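You operate a simulated robot arm through the tools that you are given. There is no shell and no other tool. Be economical: measure what you need, move in short steps, check, and stop when the job is done.

The job below is to be done with a simulated two-armed robot. You get a single attempt, and the scene is never put back.

## Task
On the top of the grey bench, fold the blue cloth in half, so that its two long edges meet.

Only the result counts: the job must be done as asked and must still hold three seconds after the hand-in. Knocking over, shifting, dropping, spilling or breaking anything else fails it. Flat cloth is picked up by pressing the open fingertips on it (5 to 10 N) and closing them slowly along it; thin cloth reads only 2 to 8 mm in the jaws.

## Robot
Two 7-joint arms with two-finger parallel grippers on one trunk, on a base that drives. Base frame: it is fixed to the floor where the robot stands at the start and does not move with it; the origin is under the middle of the robot, x ahead of it, y to its left, z up; the surface under the hand at the start is at about z = 760. Readings come in mm, rad, newtons and seconds.
The left shoulder is at the start at [50, 209, 1021], the right one opposite. With the tool pointing down near the work surface each hand reaches from about 300 to 920 mm from the robot's upright axis, wherever it stands, measured 20 degrees to its own side. Places, roughly: top of the grey bench [600, 800, 800]. Payload 4.4 kg a hand.
Tool frame (each hand has its own): the origin (TCP) lies between the finger pads and is the grasp point; the fingertips stand 23 mm ahead of it; z points along the fingers, y is the line along which they close. Largest opening 94 mm; finger width 38, thickness 10; the body of the gripper, 54 by 96 mm, starts 39 mm behind the TCP.
Orientation is that of the tool frame in the base frame, as a unit quaternion [x, y, z, w]. With the fingers straight down and closing along the base's y, the tool's x points along the base's -x, its y along +y and its z along -z.

## Interface
- The arms move only by the tool move_arm. It takes "left_moves", "right_moves" or both (then of equal length, played together; a hand with none holds still); each is a list of rows, each a list of 7 numbers: the shift along the base's x, y, z in mm, then the turn, a rotation vector about the base's x, y, z in rad, then the gripper command, from -1 (fully open) to 1 (shut), values between in proportion. In form: [[dx, dy, dz, wx, wy, wz, hand], ...]. A call has 1 to 12 rows; each row is the pose to reach, as a shift and turn from the pose commanded when the call began. Each row takes 0.2 s and may step no farther than 50 mm and 0.15 rad from the row before; otherwise, or with a gripper value out of range, the whole call is refused. A pose out of reach is approached as far as the arm can. The call stops where the force on the tool passes 40 N (or 10 N more than at its start, if that is more) or the arm is blocked; 0.2 s more then pass. The fingers move at their own pace (about 108 mm/s each) and stop on an object; they squeeze with about 36 N. The grip force told is the motor's: it shows also when the fingers shut on nothing. Time passes only in rows, and 0.2 s behind the last, so rows that repeat a pose let the fingers close. It gives the time, the measured TCP pose, the force on the tool (base axes), the opening and the grip force at its end, in the units of the frame above (readings bear some noise), with the torque about the TCP (base axes, N m) and any sound that the robot's microphone picked up.
- Cameras (640 x 400 px; columns grow to the right, rows downward): "scene" is now at [157.8, 16.6, 1202.4]; the picture's right is [0.19, -0.98, 0.00], its down [-0.48, -0.09, -0.87] and it looks along [0.86, 0.16, -0.48] (base axes); focal length 263 px, centre (320, 200). "left" rides on the left gripper at [86, -16, -75] in its tool frame; the picture's right is [0.18, 0.98, 0.00], its down [-0.58, 0.11, -0.81] and it looks along [-0.79, 0.15, 0.59] (tool axes); focal length 243 px, centre (320, 200). "right" rides on the right gripper at [86, 16, -75] in its tool frame; the picture's right is [-0.18, 0.98, 0.00], its down [-0.58, -0.11, -0.81] and it looks along [-0.79, -0.15, 0.59] (tool axes); focal length 243 px, centre (320, 200).
- grab_frame(camera): a new picture of that camera. It takes no simulated time.
- raise_lower(by): slides the trunk up (or, below 0, down) by that many mm; the arms and the scene camera ride with it, the base frame stays. It gives what a move gives, with no picture.
- steer(legs): drives the robot by 1 to 6 legs, each [ahead, left, turn to the left] in mm, mm and rad, along the robot's own axes; the way and the turn of a leg run together, so that a leg with both is an arc; at most 1500 mm and 3.142 rad a leg. The arms and the cameras ride along, it lands a little off, and it stops where it bumps. It gives what a move gives.
- head_to(pan, tilt): turns the head with the scene camera to pan (to the left, within 1.396 rad either way) and tilt (down, from -0.506 to 1.204), counted from straight ahead of the robot. It gives what a move gives.
- probe_pixels(camera, pixels): for up to 12 pixels [column, row] of the newest picture of that camera ("zoom" is the newest enlarged one), the place [x, y, z] in the base frame of the surface seen there, good to about 3 mm. It takes no simulated time.
- zoom(camera, box): a new picture of the part [left, top, right, bottom] of that camera's present view, enlarged. It takes no simulated time.
- hand_in(): hands the job in; it is judged then, once.

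Go step by step. Measure first, check grasps and placings, and put right what went wrong. The budget is 80 turns and 58 pictures, counting those below and the enlarged ones. Unless the task says otherwise, let go and move clear before handing in.

The tools are called as name(argument=value, ...) on one line, values as JSON. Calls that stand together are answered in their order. move_arm: Moves the arms, as the interface text tells. Its arguments: {"type":"object","properties":{"left_moves":{"type":"array","items":{"type":"array","items":{"type":"number"}}},"right_moves":{"type":"array","items":{"type":"array","items":{"type":"number"}}}},"required":[]} The other tools are called the same way: raise_lower (by) slides the trunk up or down; steer (legs) drives the base; head_to (pan, tilt) turns the head that bears the scene camera; grab_frame (camera) takes a picture; probe_pixels (camera, pixels) gives the place of the surface under pixels of a picture; zoom (camera, box) takes an enlarged picture of a part of a camera's view; hand_in () hands the job in.

At the start:

```text
t: 0.0
left_tcp_pos: [416.3, 360.1, 988.1]
left_tcp_rot: [0.0, 1.0, 0.0, 0.0]
left_contact_force: [0.9, 1.2, 0.2]
left_wrist_torque: [-0.04, -0.01, 0.02]
left_grip_width: 94.2
left_finger_force: 0.1
right_tcp_pos: [693.2, -142.4, 976.2]
right_tcp_rot: [-0.001, 1.0, 0.0, 0.0]
right_contact_force: [-0.3, -0.3, -1.1]
right_wrist_torque: [0.0, 0.01, 0.01]
right_grip_width: 94.0
right_finger_force: 0.1
trunk travel left (down, up): [-100.0, 463.0]
robot x, y, heading: [1.2, 4.7, 0.002]
head pan, tilt: [0.188, 0.506]
```

scene: 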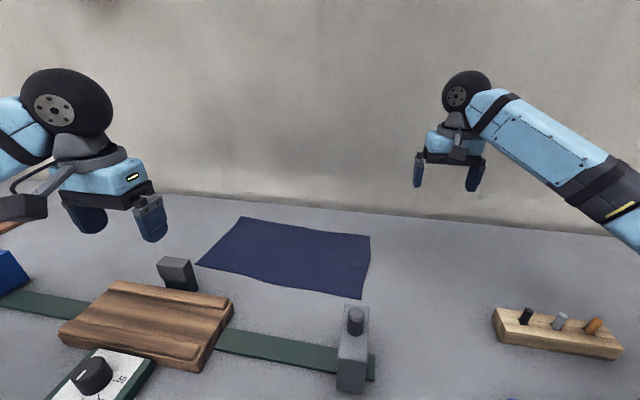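
right: 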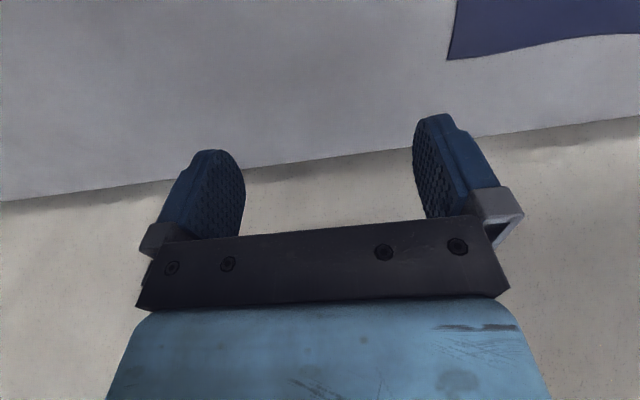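
left: 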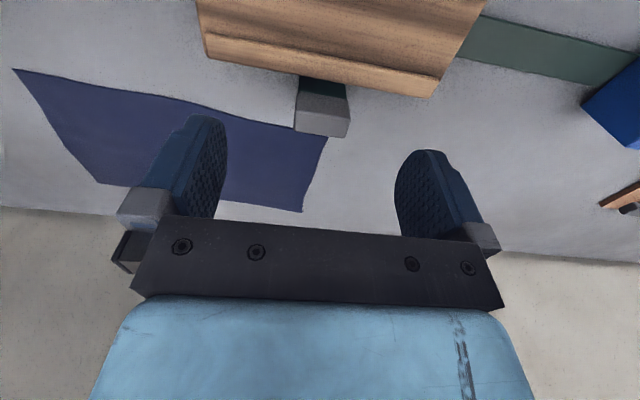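

The blue cloth shows in the scene with corners near (240,217), (370,236), (361,298), (197,264). I'll measure its corners and nearby objects first.

probe_pixels(camera="scene", pixels=[[241, 219], [368, 238], [360, 296], [200, 263], [290, 255], [305, 225], [280, 283], [175, 260], [355, 315], [450, 300], [440, 225], [230, 300]])

head_to(pan=0.9, tilt=0.5)

grab_frame(camera="scene")

```text
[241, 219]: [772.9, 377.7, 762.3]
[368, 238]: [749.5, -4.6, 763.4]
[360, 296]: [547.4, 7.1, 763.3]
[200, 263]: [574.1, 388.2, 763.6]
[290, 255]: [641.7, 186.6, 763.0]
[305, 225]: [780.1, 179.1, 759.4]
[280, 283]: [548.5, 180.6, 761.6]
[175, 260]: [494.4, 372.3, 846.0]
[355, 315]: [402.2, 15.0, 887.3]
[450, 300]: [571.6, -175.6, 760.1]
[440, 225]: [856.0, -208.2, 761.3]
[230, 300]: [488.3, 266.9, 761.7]
```

```text
t: 1.1
left_tcp_pos: [416.4, 361.2, 987.5]
left_tcp_rot: [0.0, 1.0, 0.0, 0.0]
left_contact_force: [-0.2, -0.3, -0.3]
left_wrist_torque: [0.02, 0.0, 0.01]
left_grip_width: 93.8
left_finger_force: 0.1
right_tcp_pos: [692.5, -143.0, 976.6]
right_tcp_rot: [0.0, 1.0, -0.001, 0.0]
right_contact_force: [0.0, -0.5, 0.3]
right_wrist_torque: [0.02, 0.01, -0.01]
right_grip_width: 94.3
right_finger_force: 0.1
trunk travel left (down, up): [-100.0, 463.0]
robot x, y, heading: [2.1, -3.6, 0.003]
head pan, tilt: [0.901, 0.499]
```

```text
54 pictures are left
```

scene: 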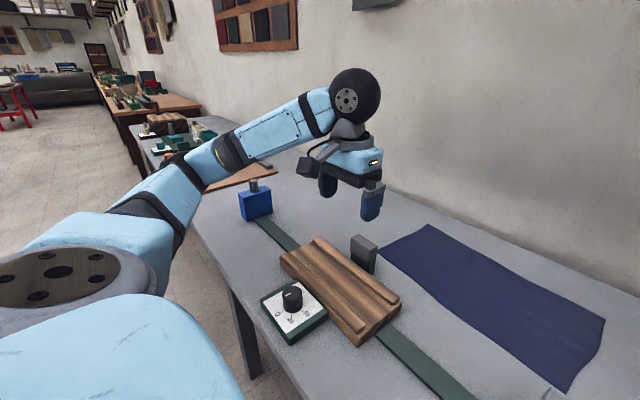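

The cloth lies flat on the bench with long edges along y: the near edge is x≈548–574 and the far edge x≈750–775. I'll turn the hands so they close across the near edge, stay high, and go above its two corners.

move_arm(left_moves=[[15, 0, 0, 0, 0, 0.137, -1], [30, 0, 0, 0, 0, 0.274, -1], [45, 0, 0, 0, 0, 0.41, -1], [60, 0, 0, 0, 0, 0.547, -1], [75, 0, 0, 0, 0, 0.684, -1], [90, 0, 0, 0, 0, 0.82, -1], [105, 0, 0, 0, 0, 0.957, -1], [120, 0, 0, 0, 0, 1.094, -1], [135, 0, 0, 0, 0, 1.23, -1], [145, 0, 0, 0, 0, 1.367, -1], [155, 0, 0, 0, 0, 1.505, -1], [155, 0, 0, 0, 0, 1.505, -1]], right_moves=[[-13, 16, 0, 0, 0, -0.148, -1], [-26, 32, 0, 0, 0, -0.297, -1], [-39, 48, 0, 0, 0, -0.446, -1], [-52, 64, 0, 0, 0, -0.594, -1], [-65, 80, 0, 0, 0, -0.743, -1], [-78, 96, 0, 0, 0, -0.892, -1], [-91, 111, 0, 0, 0, -1.04, -1], [-104, 127, 0, 0, 0, -1.189, -1], [-117, 143, 0, 0, 0, -1.338, -1], [-131, 159, 0, 0, 0, -1.487, -1], [-144, 175, 0, 0, 0, -1.635, -1], [-144, 175, 0, 0, 0, -1.635, -1]])

head_to(pan=0.25, tilt=0.65)

grab_frame(camera="scene")

grab_frame(camera="left")

grab_frame(camera="right")

```text
t: 3.7
left_tcp_pos: [569.5, 360.6, 988.3]
left_tcp_rot: [-0.685, 0.728, -0.001, 0.0]
left_contact_force: [0.6, -0.7, -1.2]
left_wrist_torque: [-0.01, -0.02, -0.02]
left_grip_width: 94.0
left_finger_force: 0.1
right_tcp_pos: [544.3, 42.1, 978.3]
right_tcp_rot: [0.715, 0.699, 0.002, 0.005]
right_contact_force: [0.4, -0.3, -0.2]
right_wrist_torque: [0.02, -0.03, 0.01]
right_grip_width: 94.0
right_finger_force: 0.1
right hand out of reach, approached as far as the arm can: row 11, 12
trunk travel left (down, up): [-100.0, 463.0]
robot x, y, heading: [-2.1, -0.2, -0.001]
head pan, tilt: [0.901, 0.499]
```

```text
t: 4.7
left_tcp_pos: [570.8, 359.4, 987.0]
left_tcp_rot: [-0.683, 0.73, 0.0, 0.001]
left_contact_force: [-0.3, 0.9, 0.3]
left_wrist_torque: [-0.02, -0.02, 0.04]
left_grip_width: 94.2
left_finger_force: 0.1
right_tcp_pos: [545.2, 43.4, 976.6]
right_tcp_rot: [0.714, 0.7, 0.001, 0.004]
right_contact_force: [0.2, 0.1, -0.9]
right_wrist_torque: [-0.02, -0.01, 0.02]
right_grip_width: 93.9
right_finger_force: 0.0
trunk travel left (down, up): [-100.0, 463.0]
robot x, y, heading: [1.7, -0.3, -0.001]
head pan, tilt: [0.25, 0.649]
```

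```text
53 pictures are left
```

scene: 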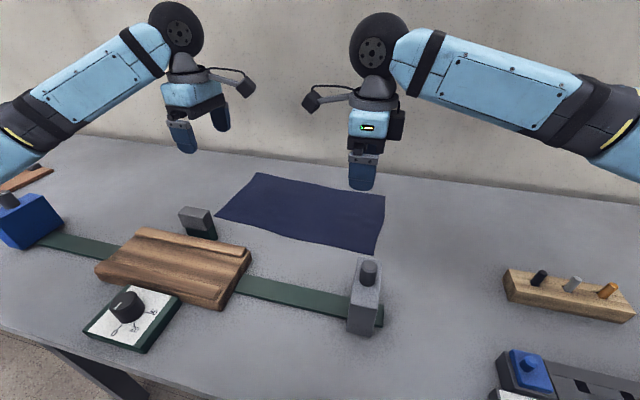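

```text
52 pictures are left
```

left: 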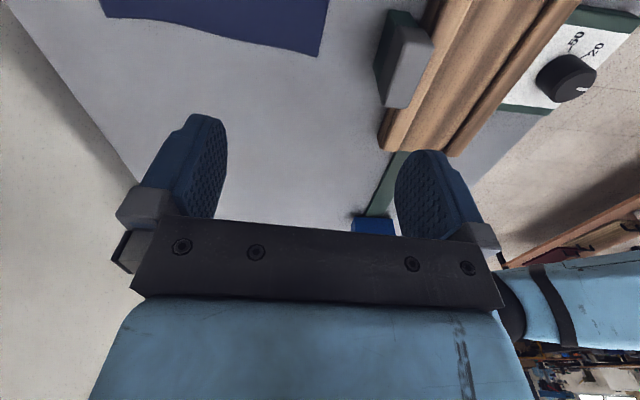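

```text
51 pictures are left
```

right: 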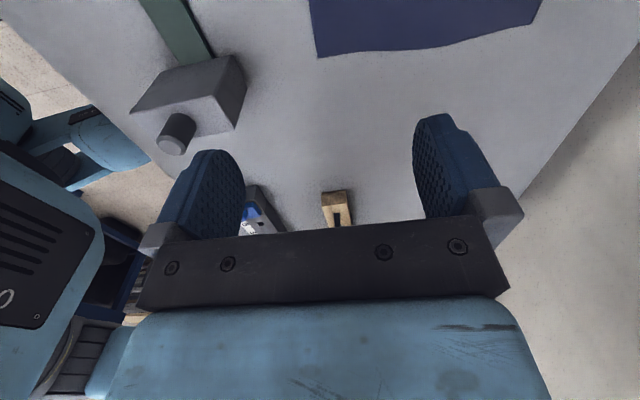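

The right hand is at a reach limit because the robot stands off-centre from the cloth (middle y≈190). I'll drive 185 mm left to centre it, with the hands staying high.

steer(legs=[[0, 185, 0]])

```text
t: 6.9
left_tcp_pos: [569.7, 541.3, 988.0]
left_tcp_rot: [-0.684, 0.73, 0.0, 0.0]
left_contact_force: [-0.2, 1.1, -0.8]
left_wrist_torque: [-0.03, 0.01, 0.02]
left_grip_width: 94.0
left_finger_force: 0.0
right_tcp_pos: [546.3, 224.1, 977.5]
right_tcp_rot: [0.714, 0.7, 0.001, 0.005]
right_contact_force: [0.5, 0.4, 0.3]
right_wrist_torque: [0.01, 0.0, 0.04]
right_grip_width: 93.7
right_finger_force: 0.0
trunk travel left (down, up): [-100.0, 463.0]
robot x, y, heading: [-1.9, 180.5, 0.004]
head pan, tilt: [0.25, 0.649]
```

Drive worked; now I'll bring the hands back over the corners of the near edge and view the result.

move_arm(left_moves=[[0, -45, 0, 0, 0, 0, -1], [0, -90, 0, 0, 0, 0, -1], [0, -135, 0, 0, 0, 0, -1], [0, -180, 0, 0, 0, 0, -1], [0, -180, 0, 0, 0, 0, -1]], right_moves=[[0, -45, 0, 0, 0, 0, -1], [0, -90, 0, 0, 0, 0, -1], [0, -135, 0, 0, 0, 0, -1], [0, -180, 0, 0, 0, 0, -1], [0, -185, 0, 0, 0, 0, -1]])

head_to(pan=0.0, tilt=0.7)

grab_frame(camera="scene")

```text
t: 8.1
left_tcp_pos: [567.3, 363.7, 988.8]
left_tcp_rot: [-0.685, 0.729, 0.0, 0.0]
left_contact_force: [-0.3, 0.5, 1.0]
left_wrist_torque: [0.0, 0.0, -0.05]
left_grip_width: 94.3
left_finger_force: 0.1
right_tcp_pos: [545.5, 38.2, 978.1]
right_tcp_rot: [0.714, 0.7, 0.001, 0.007]
right_contact_force: [-0.3, 0.1, -0.1]
right_wrist_torque: [-0.03, 0.01, 0.03]
right_grip_width: 93.9
right_finger_force: 0.1
trunk travel left (down, up): [-100.0, 463.0]
robot x, y, heading: [-1.3, 179.5, 0.008]
head pan, tilt: [0.25, 0.649]
```

```text
t: 8.9
left_tcp_pos: [566.8, 363.9, 988.0]
left_tcp_rot: [-0.684, 0.729, 0.0, 0.0]
left_contact_force: [0.8, 0.5, -0.8]
left_wrist_torque: [-0.02, -0.02, -0.02]
left_grip_width: 93.9
left_finger_force: 0.1
right_tcp_pos: [546.1, 37.7, 977.8]
right_tcp_rot: [0.714, 0.7, 0.001, 0.005]
right_contact_force: [-0.1, 0.1, -0.6]
right_wrist_torque: [-0.03, -0.02, 0.01]
right_grip_width: 93.9
right_finger_force: 0.0
trunk travel left (down, up): [-100.0, 463.0]
robot x, y, heading: [-0.3, 176.4, 0.003]
head pan, tilt: [0.0, 0.7]
```

```text
50 pictures are left
```

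scene: 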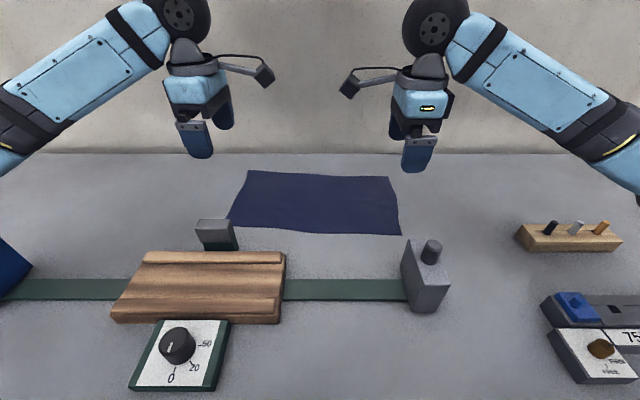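

The whole cloth is visible now. I'll zoom and measure its outline precisely.

zoom(camera="scene", box=[200, 135, 440, 285])

```text
2.67 times, centred on (320, 210) of scene
```

zoom: 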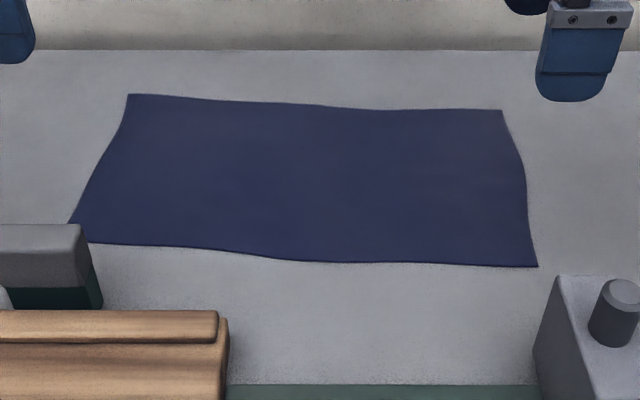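

I'll probe the edges, corners and post tops in this enlarged picture.

probe_pixels(camera="zoom", pixels=[[130, 97], [305, 106], [500, 112], [524, 190], [535, 264], [300, 259], [180, 245], [95, 241], [73, 221], [100, 165], [40, 229], [620, 285]])

grab_frame(camera="left")

```text
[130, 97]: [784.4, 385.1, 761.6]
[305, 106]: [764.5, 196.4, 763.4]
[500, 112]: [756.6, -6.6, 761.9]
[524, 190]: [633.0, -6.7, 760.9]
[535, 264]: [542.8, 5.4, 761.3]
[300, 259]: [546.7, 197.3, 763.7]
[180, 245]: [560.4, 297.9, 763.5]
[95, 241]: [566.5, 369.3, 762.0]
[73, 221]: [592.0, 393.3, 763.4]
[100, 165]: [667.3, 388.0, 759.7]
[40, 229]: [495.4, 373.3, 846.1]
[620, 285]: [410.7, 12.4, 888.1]
```

```text
48 pictures are left
```

left: 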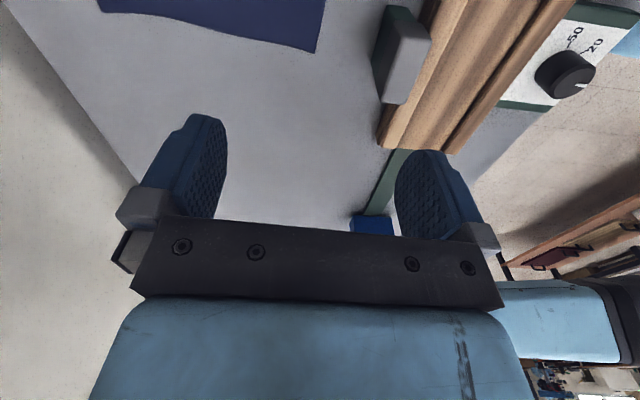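

I need the hidden near-left corner, at (316,52) in the left picture, and the extent of the post there.

probe_pixels(camera="left", pixels=[[314, 49], [312, 40], [428, 42], [407, 95], [392, 95], [384, 10], [250, 35]])

```text
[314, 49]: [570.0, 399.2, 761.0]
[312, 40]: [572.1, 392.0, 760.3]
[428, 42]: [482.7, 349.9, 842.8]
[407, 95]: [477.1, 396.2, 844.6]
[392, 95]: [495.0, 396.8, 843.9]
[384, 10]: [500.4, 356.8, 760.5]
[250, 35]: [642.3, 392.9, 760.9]
```

Post occupies x≈475–502, y≈348–400, so there's clearance. Near edge at the grips: left (567, 375), right (542, 30). I'll set the opening to ~36 mm and descend to ~10 mm above the cloth.

move_arm(left_moves=[[8, 11, 0, 0, 0, 0, 0.234], [8, 11, -45, 0, 0, 0, 0.234], [8, 11, -90, 0, 0, 0, 0.234], [8, 11, -135, 0, 0, 0, 0.234], [8, 11, -175, 0, 0, 0, 0.234], [8, 11, -195, 0, 0, 0, 0.234], [8, 11, -195, 0, 0, 0, 0.234]], right_moves=[[4, -8, 0, 0, 0, 0.04, 0.234], [4, -8, -45, 0, 0, 0.04, 0.234], [4, -8, -90, 0, 0, 0.04, 0.234], [4, -8, -135, 0, 0, 0.04, 0.234], [4, -8, -175, 0, 0, 0.04, 0.234], [4, -8, -185, 0, 0, 0.04, 0.234], [4, -8, -185, 0, 0, 0.04, 0.234]])

grab_frame(camera="scene")

grab_frame(camera="left")

grab_frame(camera="right")

```text
t: 10.7
left_tcp_pos: [575.1, 353.6, 833.2]
left_tcp_rot: [-0.678, 0.734, -0.016, 0.023]
left_contact_force: [-0.9, 0.0, -0.3]
left_wrist_torque: [0.01, 0.0, -0.04]
left_grip_width: 35.9
left_finger_force: 0.1
right_tcp_pos: [559.5, 16.0, 854.8]
right_tcp_rot: [0.701, 0.71, 0.046, 0.043]
right_contact_force: [0.8, -0.4, -0.3]
right_wrist_torque: [0.01, 0.01, -0.02]
right_grip_width: 36.3
right_finger_force: 0.0
trunk travel left (down, up): [-100.0, 463.0]
robot x, y, heading: [2.9, 178.0, -0.002]
head pan, tilt: [0.0, 0.7]
stopped in row 7 (left hand): the arm was blocked; the commanded pose is now the measured one
```

```text
47 pictures are left
```

scene: 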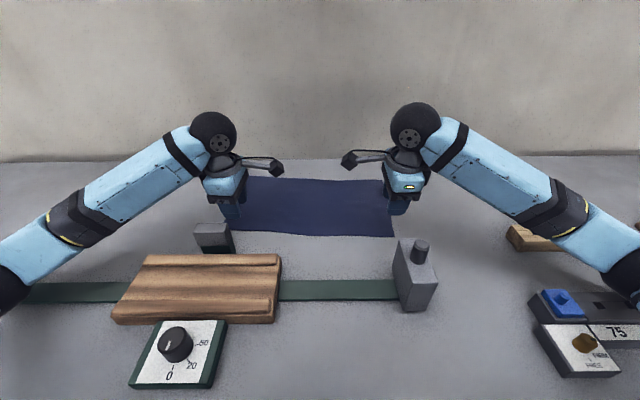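

```text
46 pictures are left
```

left: 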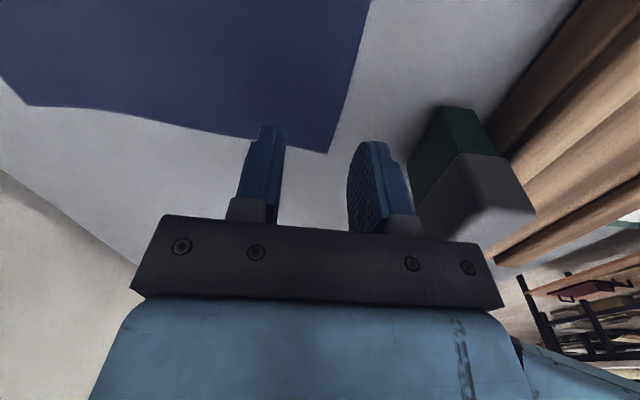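

```text
45 pictures are left
```

right: 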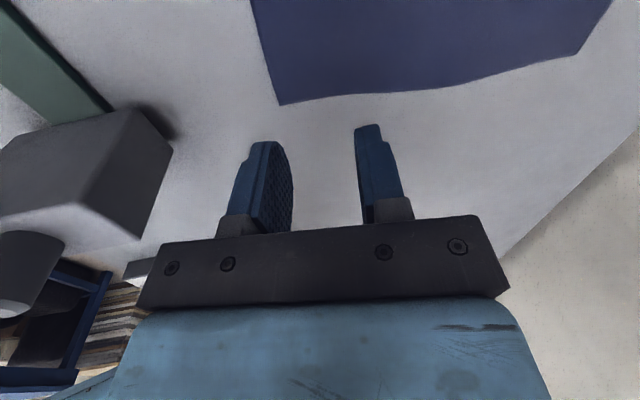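

Both hands stalled with no tool force, so perhaps an elbow is meeting the bench or a joint is at its limit. I'll look at the left arm's elbow.

head_to(pan=0.8, tilt=0.9)

grab_frame(camera="scene")

```text
t: 11.8
left_tcp_pos: [573.7, 352.9, 831.0]
left_tcp_rot: [-0.678, 0.735, -0.016, 0.021]
left_contact_force: [-0.6, 0.4, -0.7]
left_wrist_torque: [0.02, -0.02, 0.02]
left_grip_width: 36.0
left_finger_force: 0.1
right_tcp_pos: [560.4, 14.8, 853.1]
right_tcp_rot: [0.702, 0.709, 0.045, 0.042]
right_contact_force: [0.1, 0.2, 0.2]
right_wrist_torque: [0.01, 0.01, 0.03]
right_grip_width: 36.1
right_finger_force: 0.1
trunk travel left (down, up): [-100.0, 463.0]
robot x, y, heading: [3.1, 175.6, -0.006]
head pan, tilt: [0.799, 0.901]
```

```text
44 pictures are left
```

scene: 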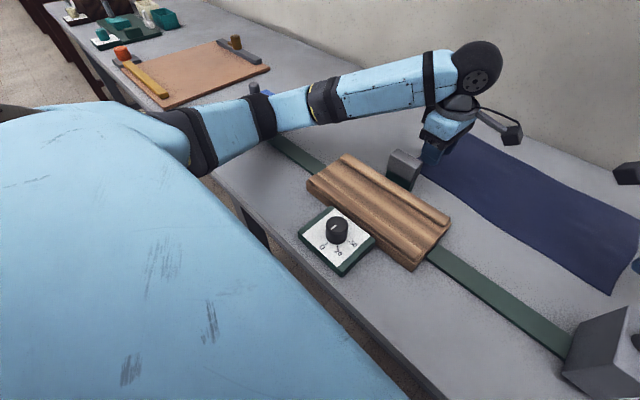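

The forearm hangs low over the bench near the blue box, so the elbow was the obstruction. I'll raise the trunk by 220 mm so the arms come down from higher, and check the blue box.

raise_lower(by=220)

grab_frame(camera="scene")

```text
t: 14.1
left_tcp_pos: [583.4, 364.1, 1025.6]
left_tcp_rot: [-0.68, 0.733, -0.01, 0.008]
left_contact_force: [-0.2, 1.1, -0.2]
left_wrist_torque: [-0.02, 0.01, -0.02]
left_grip_width: 36.1
left_finger_force: 0.0
right_tcp_pos: [568.8, 23.3, 1051.6]
right_tcp_rot: [0.702, 0.711, 0.028, 0.034]
right_contact_force: [-0.3, -0.5, 0.5]
right_wrist_torque: [0.05, -0.02, 0.02]
right_grip_width: 36.1
right_finger_force: 0.1
trunk travel left (down, up): [-320.0, 243.0]
robot x, y, heading: [-1.1, 177.1, 0.001]
head pan, tilt: [0.799, 0.901]
```

```text
43 pictures are left
```

scene: 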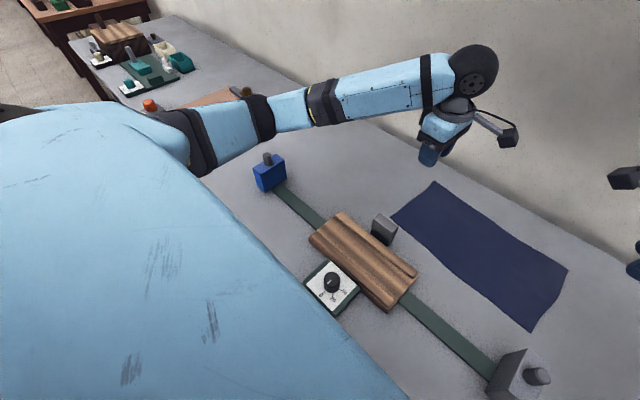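

Raised and clear; the blue box and rail look untouched. I'll correct the small tilts and step down partway to see whether the arms follow.

move_arm(left_moves=[[-8, 11, -20, 0.004, 0.025, 0.012, 0.234], [-8, 11, -60, 0.004, 0.025, 0.012, 0.234], [-8, 11, -100, 0.004, 0.025, 0.012, 0.234], [-8, 11, -140, 0.004, 0.025, 0.012, 0.234], [-8, 11, -140, 0.004, 0.025, 0.012, 0.234]], right_moves=[[-19, 7, -35, 0.01, 0.088, -0.038, 0.234], [-19, 7, -75, 0.01, 0.088, -0.038, 0.234], [-19, 7, -120, 0.01, 0.088, -0.038, 0.234], [-19, 7, -165, 0.01, 0.088, -0.038, 0.234], [-19, 7, -165, 0.01, 0.088, -0.038, 0.234]])

```text
t: 15.3
left_tcp_pos: [575.1, 376.3, 887.6]
left_tcp_rot: [-0.684, 0.729, 0.001, 0.001]
left_contact_force: [0.3, 0.3, 0.0]
left_wrist_torque: [-0.01, -0.01, 0.02]
left_grip_width: 36.2
left_finger_force: 0.2
right_tcp_pos: [546.3, 31.3, 883.2]
right_tcp_rot: [0.716, 0.698, 0.0, 0.0]
right_contact_force: [-0.5, -0.5, 0.4]
right_wrist_torque: [-0.02, 0.01, 0.01]
right_grip_width: 35.8
right_finger_force: 0.1
trunk travel left (down, up): [-320.0, 243.0]
robot x, y, heading: [3.5, 179.0, -0.002]
head pan, tilt: [0.799, 0.901]
```

The arms follow properly now, both upright and on position. I'll continue down to just above the cloth and look.

move_arm(left_moves=[[0, 0, -40, 0, 0, 0, 0.234], [0, 0, -75, 0, 0, 0, 0.234], [0, 0, -92, 0, 0, 0, 0.234], [0, 0, -94, 0, 0, 0, 0.234]], right_moves=[[3, 0, -40, 0, 0, 0, 0.234], [3, 0, -75, 0, 0, 0, 0.234], [3, 0, -87, 0, 0, 0, 0.234], [3, 0, -89, 0, 0, 0, 0.234]])

grab_frame(camera="left")

grab_frame(camera="right")

```text
t: 16.3
left_tcp_pos: [576.3, 376.9, 794.7]
left_tcp_rot: [-0.684, 0.729, 0.0, 0.0]
left_contact_force: [0.4, 0.5, -0.1]
left_wrist_torque: [-0.01, 0.0, -0.01]
left_grip_width: 36.1
left_finger_force: 0.1
right_tcp_pos: [552.1, 29.0, 796.2]
right_tcp_rot: [0.716, 0.698, 0.0, -0.001]
right_contact_force: [0.1, -0.1, -0.2]
right_wrist_torque: [0.02, -0.01, 0.04]
right_grip_width: 36.0
right_finger_force: 0.1
trunk travel left (down, up): [-320.0, 243.0]
robot x, y, heading: [1.8, 178.1, -0.002]
head pan, tilt: [0.799, 0.901]
```

```text
42 pictures are left
```

left: 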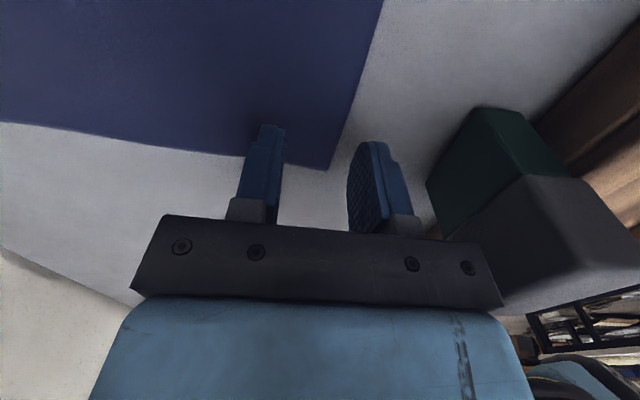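

```text
41 pictures are left
```

right: 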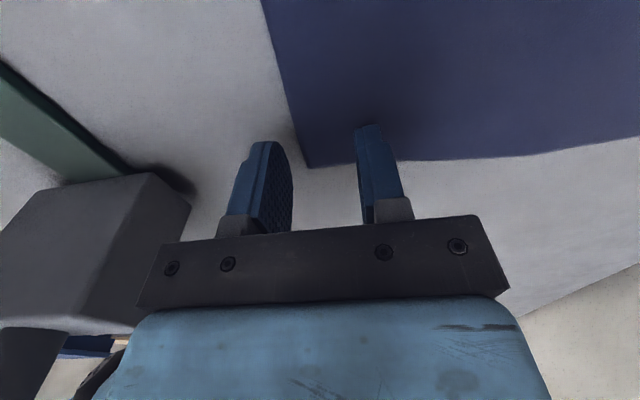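

Fingertips straddle the edge near each corner as intended. Now I'll ease down to make contact.

move_arm(left_moves=[[0, 0, -6, 0, 0, 0, 0.234], [0, 0, -9, 0, 0, 0, 0.234], [0, 0, -10, 0, 0, 0, 0.234], [0, 0, -11, 0, 0, 0, 0.234]], right_moves=[[0, 0, -6, 0, 0, 0, 0.234], [0, 0, -9, 0, 0, 0, 0.234], [0, 0, -11, 0, 0, 0, 0.234], [0, 0, -12, 0, 0, 0, 0.234]])

```text
t: 17.3
left_tcp_pos: [575.1, 374.1, 784.6]
left_tcp_rot: [-0.684, 0.729, -0.001, 0.001]
left_contact_force: [0.7, 3.4, 17.9]
left_wrist_torque: [0.27, -0.41, 0.06]
left_grip_width: 36.1
left_finger_force: 0.3
right_tcp_pos: [551.2, 31.1, 786.7]
right_tcp_rot: [0.716, 0.698, 0.001, 0.001]
right_contact_force: [0.1, 0.5, -0.1]
right_wrist_torque: [0.0, -0.03, -0.02]
right_grip_width: 36.2
right_finger_force: 0.0
trunk travel left (down, up): [-320.0, 243.0]
robot x, y, heading: [-2.7, 177.0, -0.006]
head pan, tilt: [0.799, 0.901]
```

Left presses 18 N, which is too much; right isn't touching yet. I'll trim both.

move_arm(left_moves=[[0, 0, 1, 0, 0, 0, 0.234], [0, 0, 1, 0, 0, 0, 0.234]], right_moves=[[0, 0, -1, 0, 0, 0, 0.234], [0, 0, -2, 0, 0, 0, 0.234]])

```text
t: 17.9
left_tcp_pos: [573.9, 375.7, 785.6]
left_tcp_rot: [-0.684, 0.729, -0.001, 0.0]
left_contact_force: [3.4, 1.9, 16.5]
left_wrist_torque: [0.16, -0.43, 0.05]
left_grip_width: 37.2
left_finger_force: 1.3
right_tcp_pos: [551.1, 29.6, 784.7]
right_tcp_rot: [0.717, 0.698, 0.001, 0.002]
right_contact_force: [-0.7, 1.1, 8.1]
right_wrist_torque: [-0.08, -0.18, 0.02]
right_grip_width: 35.9
right_finger_force: 0.0
trunk travel left (down, up): [-320.0, 243.0]
robot x, y, heading: [-0.3, 176.2, 0.001]
head pan, tilt: [0.799, 0.901]
```

Right is at 8 N, left still 16 N. I'll raise the left slightly more.

move_arm(left_moves=[[0, 0, 0.6, 0, 0, 0, 0.234], [0, 0, 1, 0, 0, 0, 0.234]])

```text
t: 18.5
left_tcp_pos: [573.7, 375.4, 785.0]
left_tcp_rot: [-0.684, 0.729, 0.0, 0.0]
left_contact_force: [2.1, 1.8, 7.8]
left_wrist_torque: [0.11, -0.23, 0.02]
left_grip_width: 36.8
left_finger_force: 0.6
right_tcp_pos: [550.4, 29.1, 783.8]
right_tcp_rot: [0.716, 0.698, 0.001, 0.001]
right_contact_force: [-1.3, 0.7, 13.8]
right_wrist_torque: [-0.2, -0.29, -0.04]
right_grip_width: 35.7
right_finger_force: 0.0
trunk travel left (down, up): [-320.0, 243.0]
robot x, y, heading: [2.3, 178.0, 0.001]
head pan, tilt: [0.799, 0.901]
```

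Left is at 8 N and right has drifted to 14 N. I'll ease right up 0.6 mm and close both slowly.

move_arm(left_moves=[[0, 0, 0, 0, 0, 0, 0.234], [0, 0, 0, 0, 0, 0, 0.3], [0, 0, 0, 0, 0, 0, 0.37], [0, 0, 0, 0, 0, 0, 0.44], [0, 0, 0, 0, 0, 0, 0.51], [0, 0, 0, 0, 0, 0, 0.58], [0, 0, 0, 0, 0, 0, 0.65], [0, 0, 0, 0, 0, 0, 0.72], [0, 0, 0, 0, 0, 0, 0.79], [0, 0, 0, 0, 0, 0, 0.86], [0, 0, 0, 0, 0, 0, 0.93], [0, 0, 0, 0, 0, 0, 1]], right_moves=[[0, 0, 0.6, 0, 0, 0, 0.234], [0, 0, 0.6, 0, 0, 0, 0.3], [0, 0, 0.6, 0, 0, 0, 0.37], [0, 0, 0.6, 0, 0, 0, 0.44], [0, 0, 0.6, 0, 0, 0, 0.51], [0, 0, 0.6, 0, 0, 0, 0.58], [0, 0, 0.6, 0, 0, 0, 0.65], [0, 0, 0.6, 0, 0, 0, 0.72], [0, 0, 0.6, 0, 0, 0, 0.79], [0, 0, 0.6, 0, 0, 0, 0.86], [0, 0, 0.6, 0, 0, 0, 0.93], [0, 0, 0.6, 0, 0, 0, 1]])

grab_frame(camera="left")

grab_frame(camera="right")

```text
t: 21.1
left_tcp_pos: [574.0, 373.2, 784.4]
left_tcp_rot: [-0.684, 0.73, 0.001, 0.0]
left_contact_force: [-1.6, 0.2, 6.7]
left_wrist_torque: [-0.03, 0.02, -0.04]
left_grip_width: 0.0
left_finger_force: 36.2
right_tcp_pos: [551.8, 30.1, 784.0]
right_tcp_rot: [0.716, 0.698, 0.001, 0.0]
right_contact_force: [0.2, -0.1, 9.5]
right_wrist_torque: [-0.11, -0.05, 0.02]
right_grip_width: 2.6
right_finger_force: 35.7
trunk travel left (down, up): [-320.0, 243.0]
robot x, y, heading: [1.8, 176.9, -0.003]
head pan, tilt: [0.799, 0.901]
```

```text
40 pictures are left
```

left: 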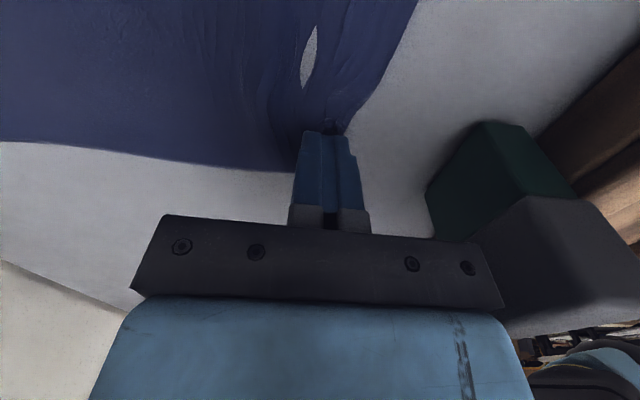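

```text
39 pictures are left
```

right: 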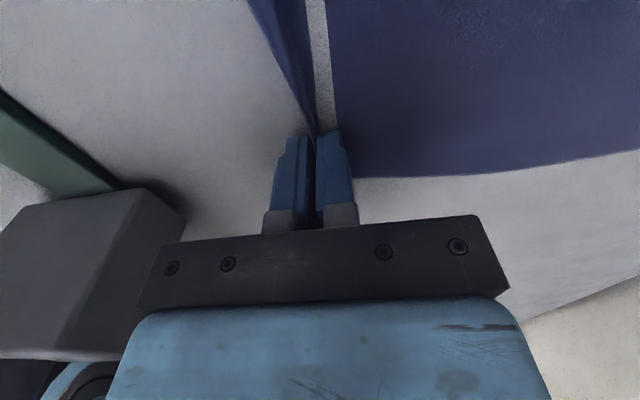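

Right reads 2.6 mm (cloth held); left reads 0.0 mm, doubtful. I'll lift both 25 mm to see what's held.

move_arm(left_moves=[[0, 0, 8, 0, 0, 0, 1], [0, 0, 16, 0, 0, 0, 1], [0, 0, 25, 0, 0, 0, 1], [0, 0, 25, 0, 0, 0, 1]], right_moves=[[0, 0, 8, 0, 0, 0, 1], [0, 0, 16, 0, 0, 0, 1], [0, 0, 25, 0, 0, 0, 1], [0, 0, 25, 0, 0, 0, 1]])

head_to(pan=0.0, tilt=0.95)

grab_frame(camera="left")

grab_frame(camera="scene")

```text
t: 22.1
left_tcp_pos: [575.2, 374.4, 807.9]
left_tcp_rot: [-0.684, 0.729, 0.0, -0.002]
left_contact_force: [-0.4, -0.6, 0.5]
left_wrist_torque: [0.03, 0.0, 0.02]
left_grip_width: 0.1
left_finger_force: 36.1
right_tcp_pos: [552.6, 29.5, 809.3]
right_tcp_rot: [0.716, 0.698, 0.0, 0.0]
right_contact_force: [-0.1, -0.2, -0.6]
right_wrist_torque: [0.05, 0.02, -0.02]
right_grip_width: 2.5
right_finger_force: 36.3
trunk travel left (down, up): [-320.0, 243.0]
robot x, y, heading: [1.9, 178.6, -0.003]
head pan, tilt: [0.799, 0.901]
```

```text
t: 23.3
left_tcp_pos: [574.3, 375.7, 808.7]
left_tcp_rot: [-0.684, 0.729, 0.0, -0.001]
left_contact_force: [-0.8, -0.4, -1.2]
left_wrist_torque: [0.01, -0.01, -0.04]
left_grip_width: 0.1
left_finger_force: 36.3
right_tcp_pos: [552.5, 29.2, 808.6]
right_tcp_rot: [0.716, 0.698, 0.0, 0.0]
right_contact_force: [0.2, 0.0, -0.3]
right_wrist_torque: [-0.04, -0.01, 0.05]
right_grip_width: 2.2
right_finger_force: 35.9
trunk travel left (down, up): [-320.0, 243.0]
robot x, y, heading: [1.1, 176.0, -0.004]
head pan, tilt: [0.0, 0.949]
```

```text
38 pictures are left
```

left: 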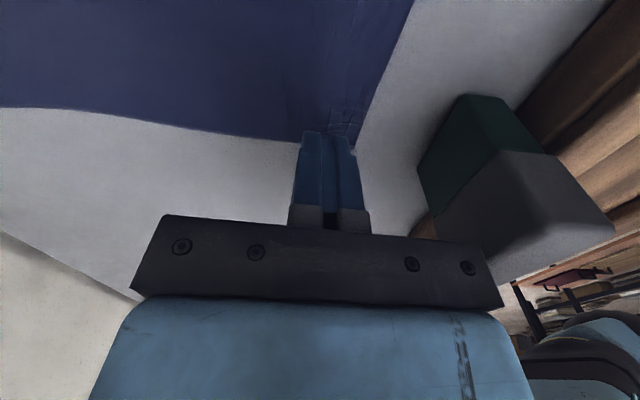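

```text
37 pictures are left
```

scene: 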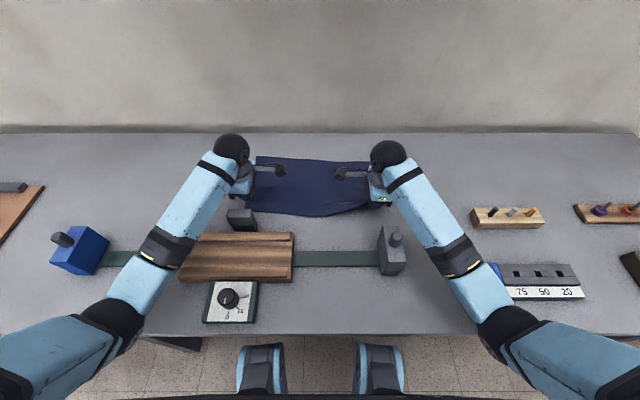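

Right holds the cloth; left slipped off and the cloth lies flat beneath it. I'll reopen the left and view the corner.

move_arm(left_moves=[[0, 0, 10, 0, 0, 0, 0.234], [0, 0, 10, 0, 0, 0, 0.234], [0, 0, 10, 0, 0, 0, 0.234]])

zoom(camera="left", box=[160, 0, 480, 200])

zoom(camera="scene", box=[220, 130, 412, 250])

```text
t: 24.1
left_tcp_pos: [574.7, 374.6, 816.8]
left_tcp_rot: [-0.684, 0.729, 0.001, -0.001]
left_contact_force: [0.1, -0.5, -0.2]
left_wrist_torque: [-0.06, 0.0, -0.01]
left_grip_width: 36.3
left_finger_force: 0.0
right_tcp_pos: [552.2, 29.0, 809.5]
right_tcp_rot: [0.716, 0.698, 0.0, 0.0]
right_contact_force: [0.2, 0.6, 0.1]
right_wrist_torque: [-0.04, -0.02, 0.0]
right_grip_width: 2.3
right_finger_force: 36.1
trunk travel left (down, up): [-320.0, 243.0]
robot x, y, heading: [4.7, 178.3, 0.003]
head pan, tilt: [0.0, 0.949]
```

```text
2.00 times, centred on (320, 100) of left
```

zoom: 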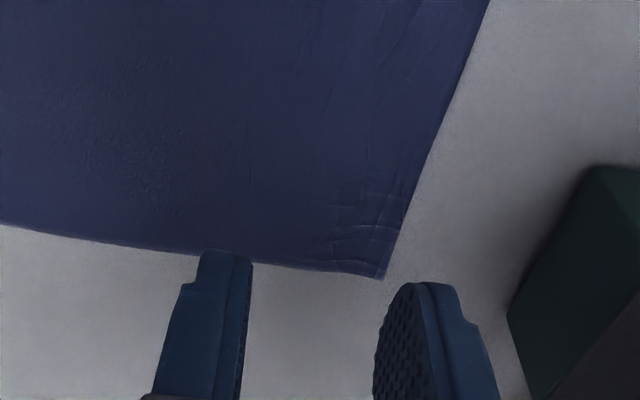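

```text
3.33 times, centred on (316, 190) of scene
```

zoom: 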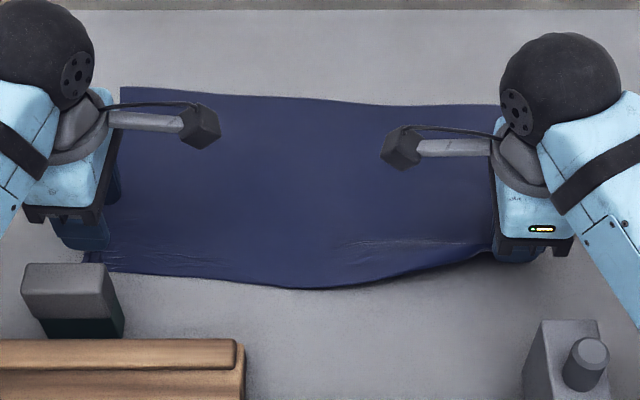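

The left corner is now unwrinkled and visible; I'll measure it.

zoom(camera="left", box=[160, 0, 480, 200])

probe_pixels(camera="zoom", pixels=[[378, 270], [400, 225], [440, 115], [300, 255], [195, 245], [100, 230], [340, 200]])

```text
2.00 times, centred on (320, 100) of left
```

zoom: 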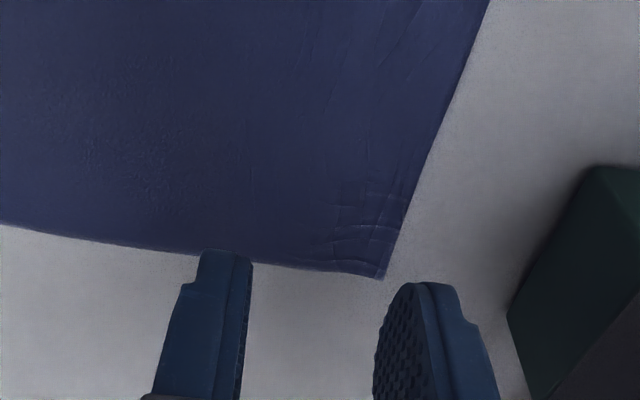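

```text
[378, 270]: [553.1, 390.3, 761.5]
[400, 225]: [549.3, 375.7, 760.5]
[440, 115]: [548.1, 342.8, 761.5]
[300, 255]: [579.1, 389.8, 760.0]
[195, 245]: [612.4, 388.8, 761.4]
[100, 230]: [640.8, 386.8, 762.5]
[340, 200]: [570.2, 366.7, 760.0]
```

The edge was dragged to x≈549 and slipped out. I'll regrip with both tips on the cloth: centre x≈565, opening 24 mm, and a firmer press.

move_arm(left_moves=[[-9, -2, 0, 0, 0, 0, 0.49], [-9, -2, -15, 0, 0, 0, 0.49], [-9, -2, -27, 0, 0, 0, 0.49], [-9, -2, -30, 0, 0, 0, 0.49], [-9, -2, -31, 0, 0, 0, 0.49], [-9, -2, -32, 0, 0, 0, 0.49], [-9, -2, -32, 0, 0, 0, 0.49]])

```text
t: 25.7
left_tcp_pos: [564.9, 373.6, 786.5]
left_tcp_rot: [-0.683, 0.73, 0.001, 0.0]
left_contact_force: [-0.2, -0.6, 0.2]
left_wrist_torque: [-0.03, 0.0, 0.01]
left_grip_width: 23.9
left_finger_force: 0.0
right_tcp_pos: [551.9, 29.3, 809.1]
right_tcp_rot: [0.716, 0.698, 0.0, -0.001]
right_contact_force: [0.7, 0.9, -0.9]
right_wrist_torque: [-0.03, 0.02, 0.01]
right_grip_width: 2.3
right_finger_force: 35.7
trunk travel left (down, up): [-320.0, 243.0]
robot x, y, heading: [2.1, 178.1, -0.002]
head pan, tilt: [0.0, 0.949]
```

Not yet touching; a bit lower.

move_arm(left_moves=[[0, 0, -1, 0, 0, 0, 0.49], [0, 0, -2, 0, 0, 0, 0.49], [0, 0, -2.6, 0, 0, 0, 0.49], [0, 0, -2.6, 0, 0, 0, 0.49]])

```text
t: 26.7
left_tcp_pos: [565.6, 373.2, 785.0]
left_tcp_rot: [-0.684, 0.73, -0.001, 0.0]
left_contact_force: [0.1, 0.4, 4.5]
left_wrist_torque: [0.0, 0.01, 0.02]
left_grip_width: 23.7
left_finger_force: 0.0
right_tcp_pos: [552.4, 28.5, 809.3]
right_tcp_rot: [0.717, 0.697, 0.0, 0.0]
right_contact_force: [-0.1, 0.4, -0.2]
right_wrist_torque: [-0.01, -0.01, 0.02]
right_grip_width: 2.4
right_finger_force: 36.1
trunk travel left (down, up): [-320.0, 243.0]
robot x, y, heading: [0.7, 176.6, -0.002]
head pan, tilt: [0.0, 0.949]
```

4.5 N; I'll add 0.5 mm and close slowly.

move_arm(left_moves=[[0, 0, -0.5, 0, 0, 0, 0.49], [0, 0, -0.6, 0, 0, 0, 0.54], [0, 0, -0.6, 0, 0, 0, 0.59], [0, 0, -0.6, 0, 0, 0, 0.64], [0, 0, -0.6, 0, 0, 0, 0.69], [0, 0, -0.6, 0, 0, 0, 0.74], [0, 0, -0.6, 0, 0, 0, 0.79], [0, 0, -0.6, 0, 0, 0, 0.84], [0, 0, -0.6, 0, 0, 0, 0.89], [0, 0, -0.6, 0, 0, 0, 0.94], [0, 0, -0.6, 0, 0, 0, 1], [0, 0, -0.6, 0, 0, 0, 1]])

zoom(camera="left", box=[160, 0, 480, 200])

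```text
t: 29.3
left_tcp_pos: [565.1, 372.4, 784.6]
left_tcp_rot: [-0.683, 0.73, 0.0, -0.001]
left_contact_force: [0.0, 0.5, 12.9]
left_wrist_torque: [0.02, -0.03, -0.03]
left_grip_width: 0.0
left_finger_force: 36.0
right_tcp_pos: [550.4, 30.1, 809.9]
right_tcp_rot: [0.716, 0.698, 0.001, 0.001]
right_contact_force: [-1.1, -0.1, 0.0]
right_wrist_torque: [0.0, -0.01, -0.01]
right_grip_width: 2.5
right_finger_force: 36.4
trunk travel left (down, up): [-320.0, 243.0]
robot x, y, heading: [-3.0, 180.8, -0.004]
head pan, tilt: [0.0, 0.949]
```

```text
2.00 times, centred on (320, 100) of left
```

zoom: 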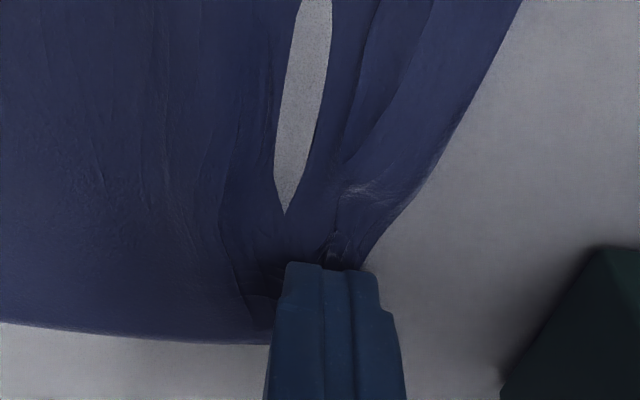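

The cloth gathered in front of the fingers but the width reads 0, so nothing is held. I'll raise, reopen wider, and check where the corner is.

move_arm(left_moves=[[0, 0, 6, 0, 0, 0, 1], [0, 0, 30, 0, 0, 0, 0.1], [0, 0, 32, 0, 0, 0, 0], [0, 0, 32, 0, 0, 0, 0]])

zoom(camera="left", box=[160, 0, 480, 200])

probe_pixels(camera="zoom", pixels=[[378, 270], [400, 225], [440, 115], [300, 255], [340, 200], [195, 245], [100, 230]])

```text
t: 30.3
left_tcp_pos: [565.8, 372.3, 815.1]
left_tcp_rot: [-0.684, 0.73, 0.001, -0.001]
left_contact_force: [0.1, -0.4, -0.8]
left_wrist_torque: [-0.02, 0.02, 0.03]
left_grip_width: 46.8
left_finger_force: 0.1
right_tcp_pos: [551.8, 30.7, 809.0]
right_tcp_rot: [0.717, 0.697, 0.0, 0.0]
right_contact_force: [0.6, 0.7, 0.3]
right_wrist_torque: [-0.01, 0.02, 0.0]
right_grip_width: 2.6
right_finger_force: 36.3
trunk travel left (down, up): [-320.0, 243.0]
robot x, y, heading: [4.3, 180.7, -0.006]
head pan, tilt: [0.0, 0.949]
```

```text
2.00 times, centred on (320, 100) of left
```

zoom: 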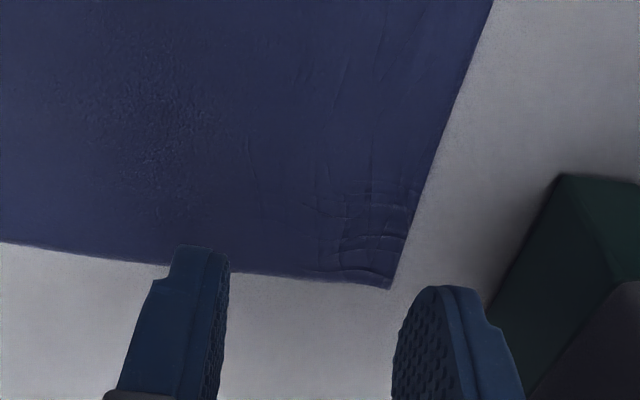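

```text
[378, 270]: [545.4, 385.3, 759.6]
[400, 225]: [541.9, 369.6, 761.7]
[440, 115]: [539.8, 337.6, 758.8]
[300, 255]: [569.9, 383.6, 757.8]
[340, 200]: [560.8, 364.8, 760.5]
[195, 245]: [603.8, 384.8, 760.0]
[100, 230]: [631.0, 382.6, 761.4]
```

The corner now sits near (541,388). I'll retry with a 40 mm opening, both tips on the cloth, at about 8 N.

move_arm(left_moves=[[0, -3, -15, 0, 0, 0, 0.15], [0, -3, -27, 0, 0, 0, 0.15], [0, -3, -30, 0, 0, 0, 0.15], [0, -3, -31.4, 0, 0, 0, 0.15], [0, -3, -31.8, 0, 0, 0, 0.15], [0, -3, -31.8, 0, 0, 0, 0.15]])

```text
t: 31.7
left_tcp_pos: [566.0, 371.3, 784.6]
left_tcp_rot: [-0.684, 0.73, -0.001, 0.001]
left_contact_force: [2.2, 0.3, 11.3]
left_wrist_torque: [0.02, 0.03, 0.01]
left_grip_width: 39.6
left_finger_force: 0.0
right_tcp_pos: [552.0, 28.6, 810.2]
right_tcp_rot: [0.716, 0.698, 0.001, 0.001]
right_contact_force: [0.5, 0.2, 1.0]
right_wrist_torque: [0.01, -0.03, 0.04]
right_grip_width: 2.6
right_finger_force: 35.9
trunk travel left (down, up): [-320.0, 243.0]
robot x, y, heading: [1.5, 181.4, -0.004]
head pan, tilt: [0.0, 0.949]
```

11 N contact. Closing slowly while easing off slightly.

move_arm(left_moves=[[0, 0, 0.2, 0, 0, 0, 0.2], [0, 0, 0.3, 0, 0, 0, 0.28], [0, 0, 0.3, 0, 0, 0, 0.36], [0, 0, 0.3, 0, 0, 0, 0.44], [0, 0, 0.3, 0, 0, 0, 0.52], [0, 0, 0.3, 0, 0, 0, 0.6], [0, 0, 0.3, 0, 0, 0, 0.68], [0, 0, 0.3, 0, 0, 0, 0.76], [0, 0, 0.3, 0, 0, 0, 0.84], [0, 0, 0.3, 0, 0, 0, 0.92], [0, 0, 0.3, 0, 0, 0, 1], [0, 0, 0.3, 0, 0, 0, 1]])

zoom(camera="left", box=[160, 0, 480, 200])

```text
t: 34.3
left_tcp_pos: [565.1, 370.6, 784.6]
left_tcp_rot: [-0.684, 0.729, 0.0, 0.0]
left_contact_force: [-1.0, -0.5, 12.8]
left_wrist_torque: [0.05, 0.03, -0.01]
left_grip_width: 2.3
left_finger_force: 35.8
right_tcp_pos: [551.1, 28.7, 809.3]
right_tcp_rot: [0.717, 0.697, 0.0, 0.001]
right_contact_force: [-0.2, 0.8, -0.9]
right_wrist_torque: [0.0, 0.0, -0.01]
right_grip_width: 2.7
right_finger_force: 35.7
trunk travel left (down, up): [-320.0, 243.0]
robot x, y, heading: [2.4, 177.5, -0.006]
head pan, tilt: [0.0, 0.949]
```

```text
2.00 times, centred on (320, 100) of left
```

zoom: 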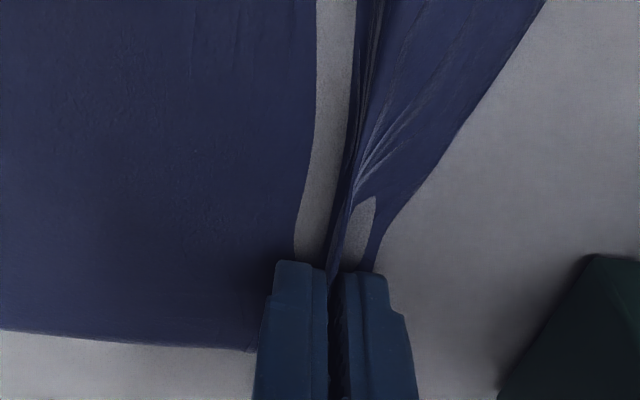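

Left now reads 2.3 mm: gripped. I'll lift both to about 60 mm above the bench and check the picture.

move_arm(left_moves=[[0, 0, 12, 0, 0, 0, 1], [2, 0, 25, 0, 0, 0, 1], [6, 0, 40, 0, 0, 0, 1], [12, 0, 55, 0, 0, 0, 1], [12, 0, 55, 0, 0, 0, 1]], right_moves=[[0, 0, 0, 0, 0, 0, 1], [2, 0, 5, 0, 0, 0, 1], [6, 0, 15, 0, 0, 0, 1], [12, 0, 30, 0, 0, 0, 1], [12, 0, 30, 0, 0, 0, 1]])

zoom(camera="scene", box=[220, 130, 412, 250])

grab_frame(camera="left")

grab_frame(camera="right")

```text
t: 35.5
left_tcp_pos: [576.7, 370.6, 838.7]
left_tcp_rot: [-0.683, 0.73, 0.001, -0.001]
left_contact_force: [0.5, 0.0, 0.0]
left_wrist_torque: [-0.02, 0.04, 0.01]
left_grip_width: 2.6
left_finger_force: 36.0
right_tcp_pos: [564.9, 29.7, 839.4]
right_tcp_rot: [0.717, 0.698, 0.0, 0.0]
right_contact_force: [-0.2, -0.4, -0.4]
right_wrist_torque: [-0.06, 0.03, -0.01]
right_grip_width: 2.2
right_finger_force: 36.0
trunk travel left (down, up): [-320.0, 243.0]
robot x, y, heading: [2.1, 180.2, -0.001]
head pan, tilt: [0.0, 0.949]
```

```text
3.33 times, centred on (316, 190) of scene
```

zoom: 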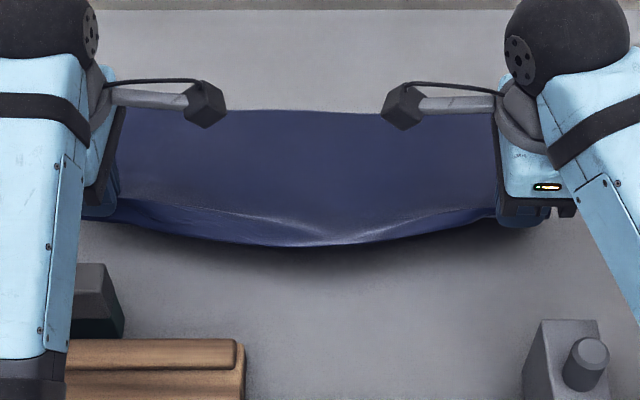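

```text
29 pictures are left
```

left: 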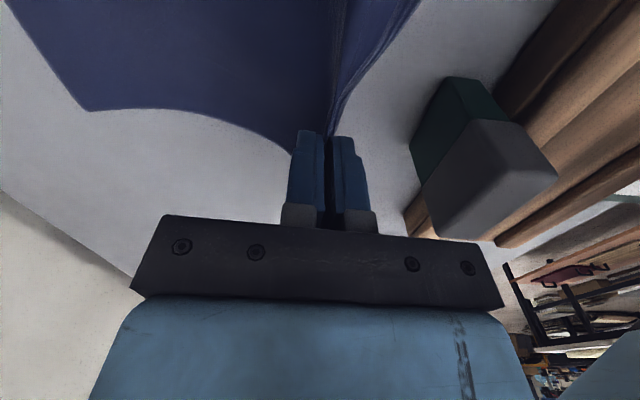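

```text
28 pictures are left
```

right: 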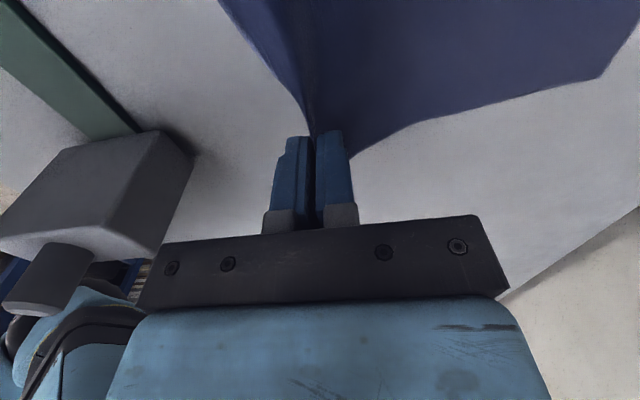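

Both corners are held. I'll measure the far corners (left picture (88,108), right picture (600,75)) to aim the fold.

probe_pixels(camera="left", pixels=[[90, 105], [20, 15], [200, 112]])

probe_pixels(camera="right", pixels=[[598, 74], [632, 15], [480, 98]])

probe_pixels(camera="zoom", pixels=[[310, 115], [240, 113], [290, 243], [310, 215]])

```text
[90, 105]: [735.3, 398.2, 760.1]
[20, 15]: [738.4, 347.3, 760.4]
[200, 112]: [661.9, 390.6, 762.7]
```

```text
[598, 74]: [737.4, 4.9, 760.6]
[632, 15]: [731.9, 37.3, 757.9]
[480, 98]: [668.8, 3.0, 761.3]
```

```text
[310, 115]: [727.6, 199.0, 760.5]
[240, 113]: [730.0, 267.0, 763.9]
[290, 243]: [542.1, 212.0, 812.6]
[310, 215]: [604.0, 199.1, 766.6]
```

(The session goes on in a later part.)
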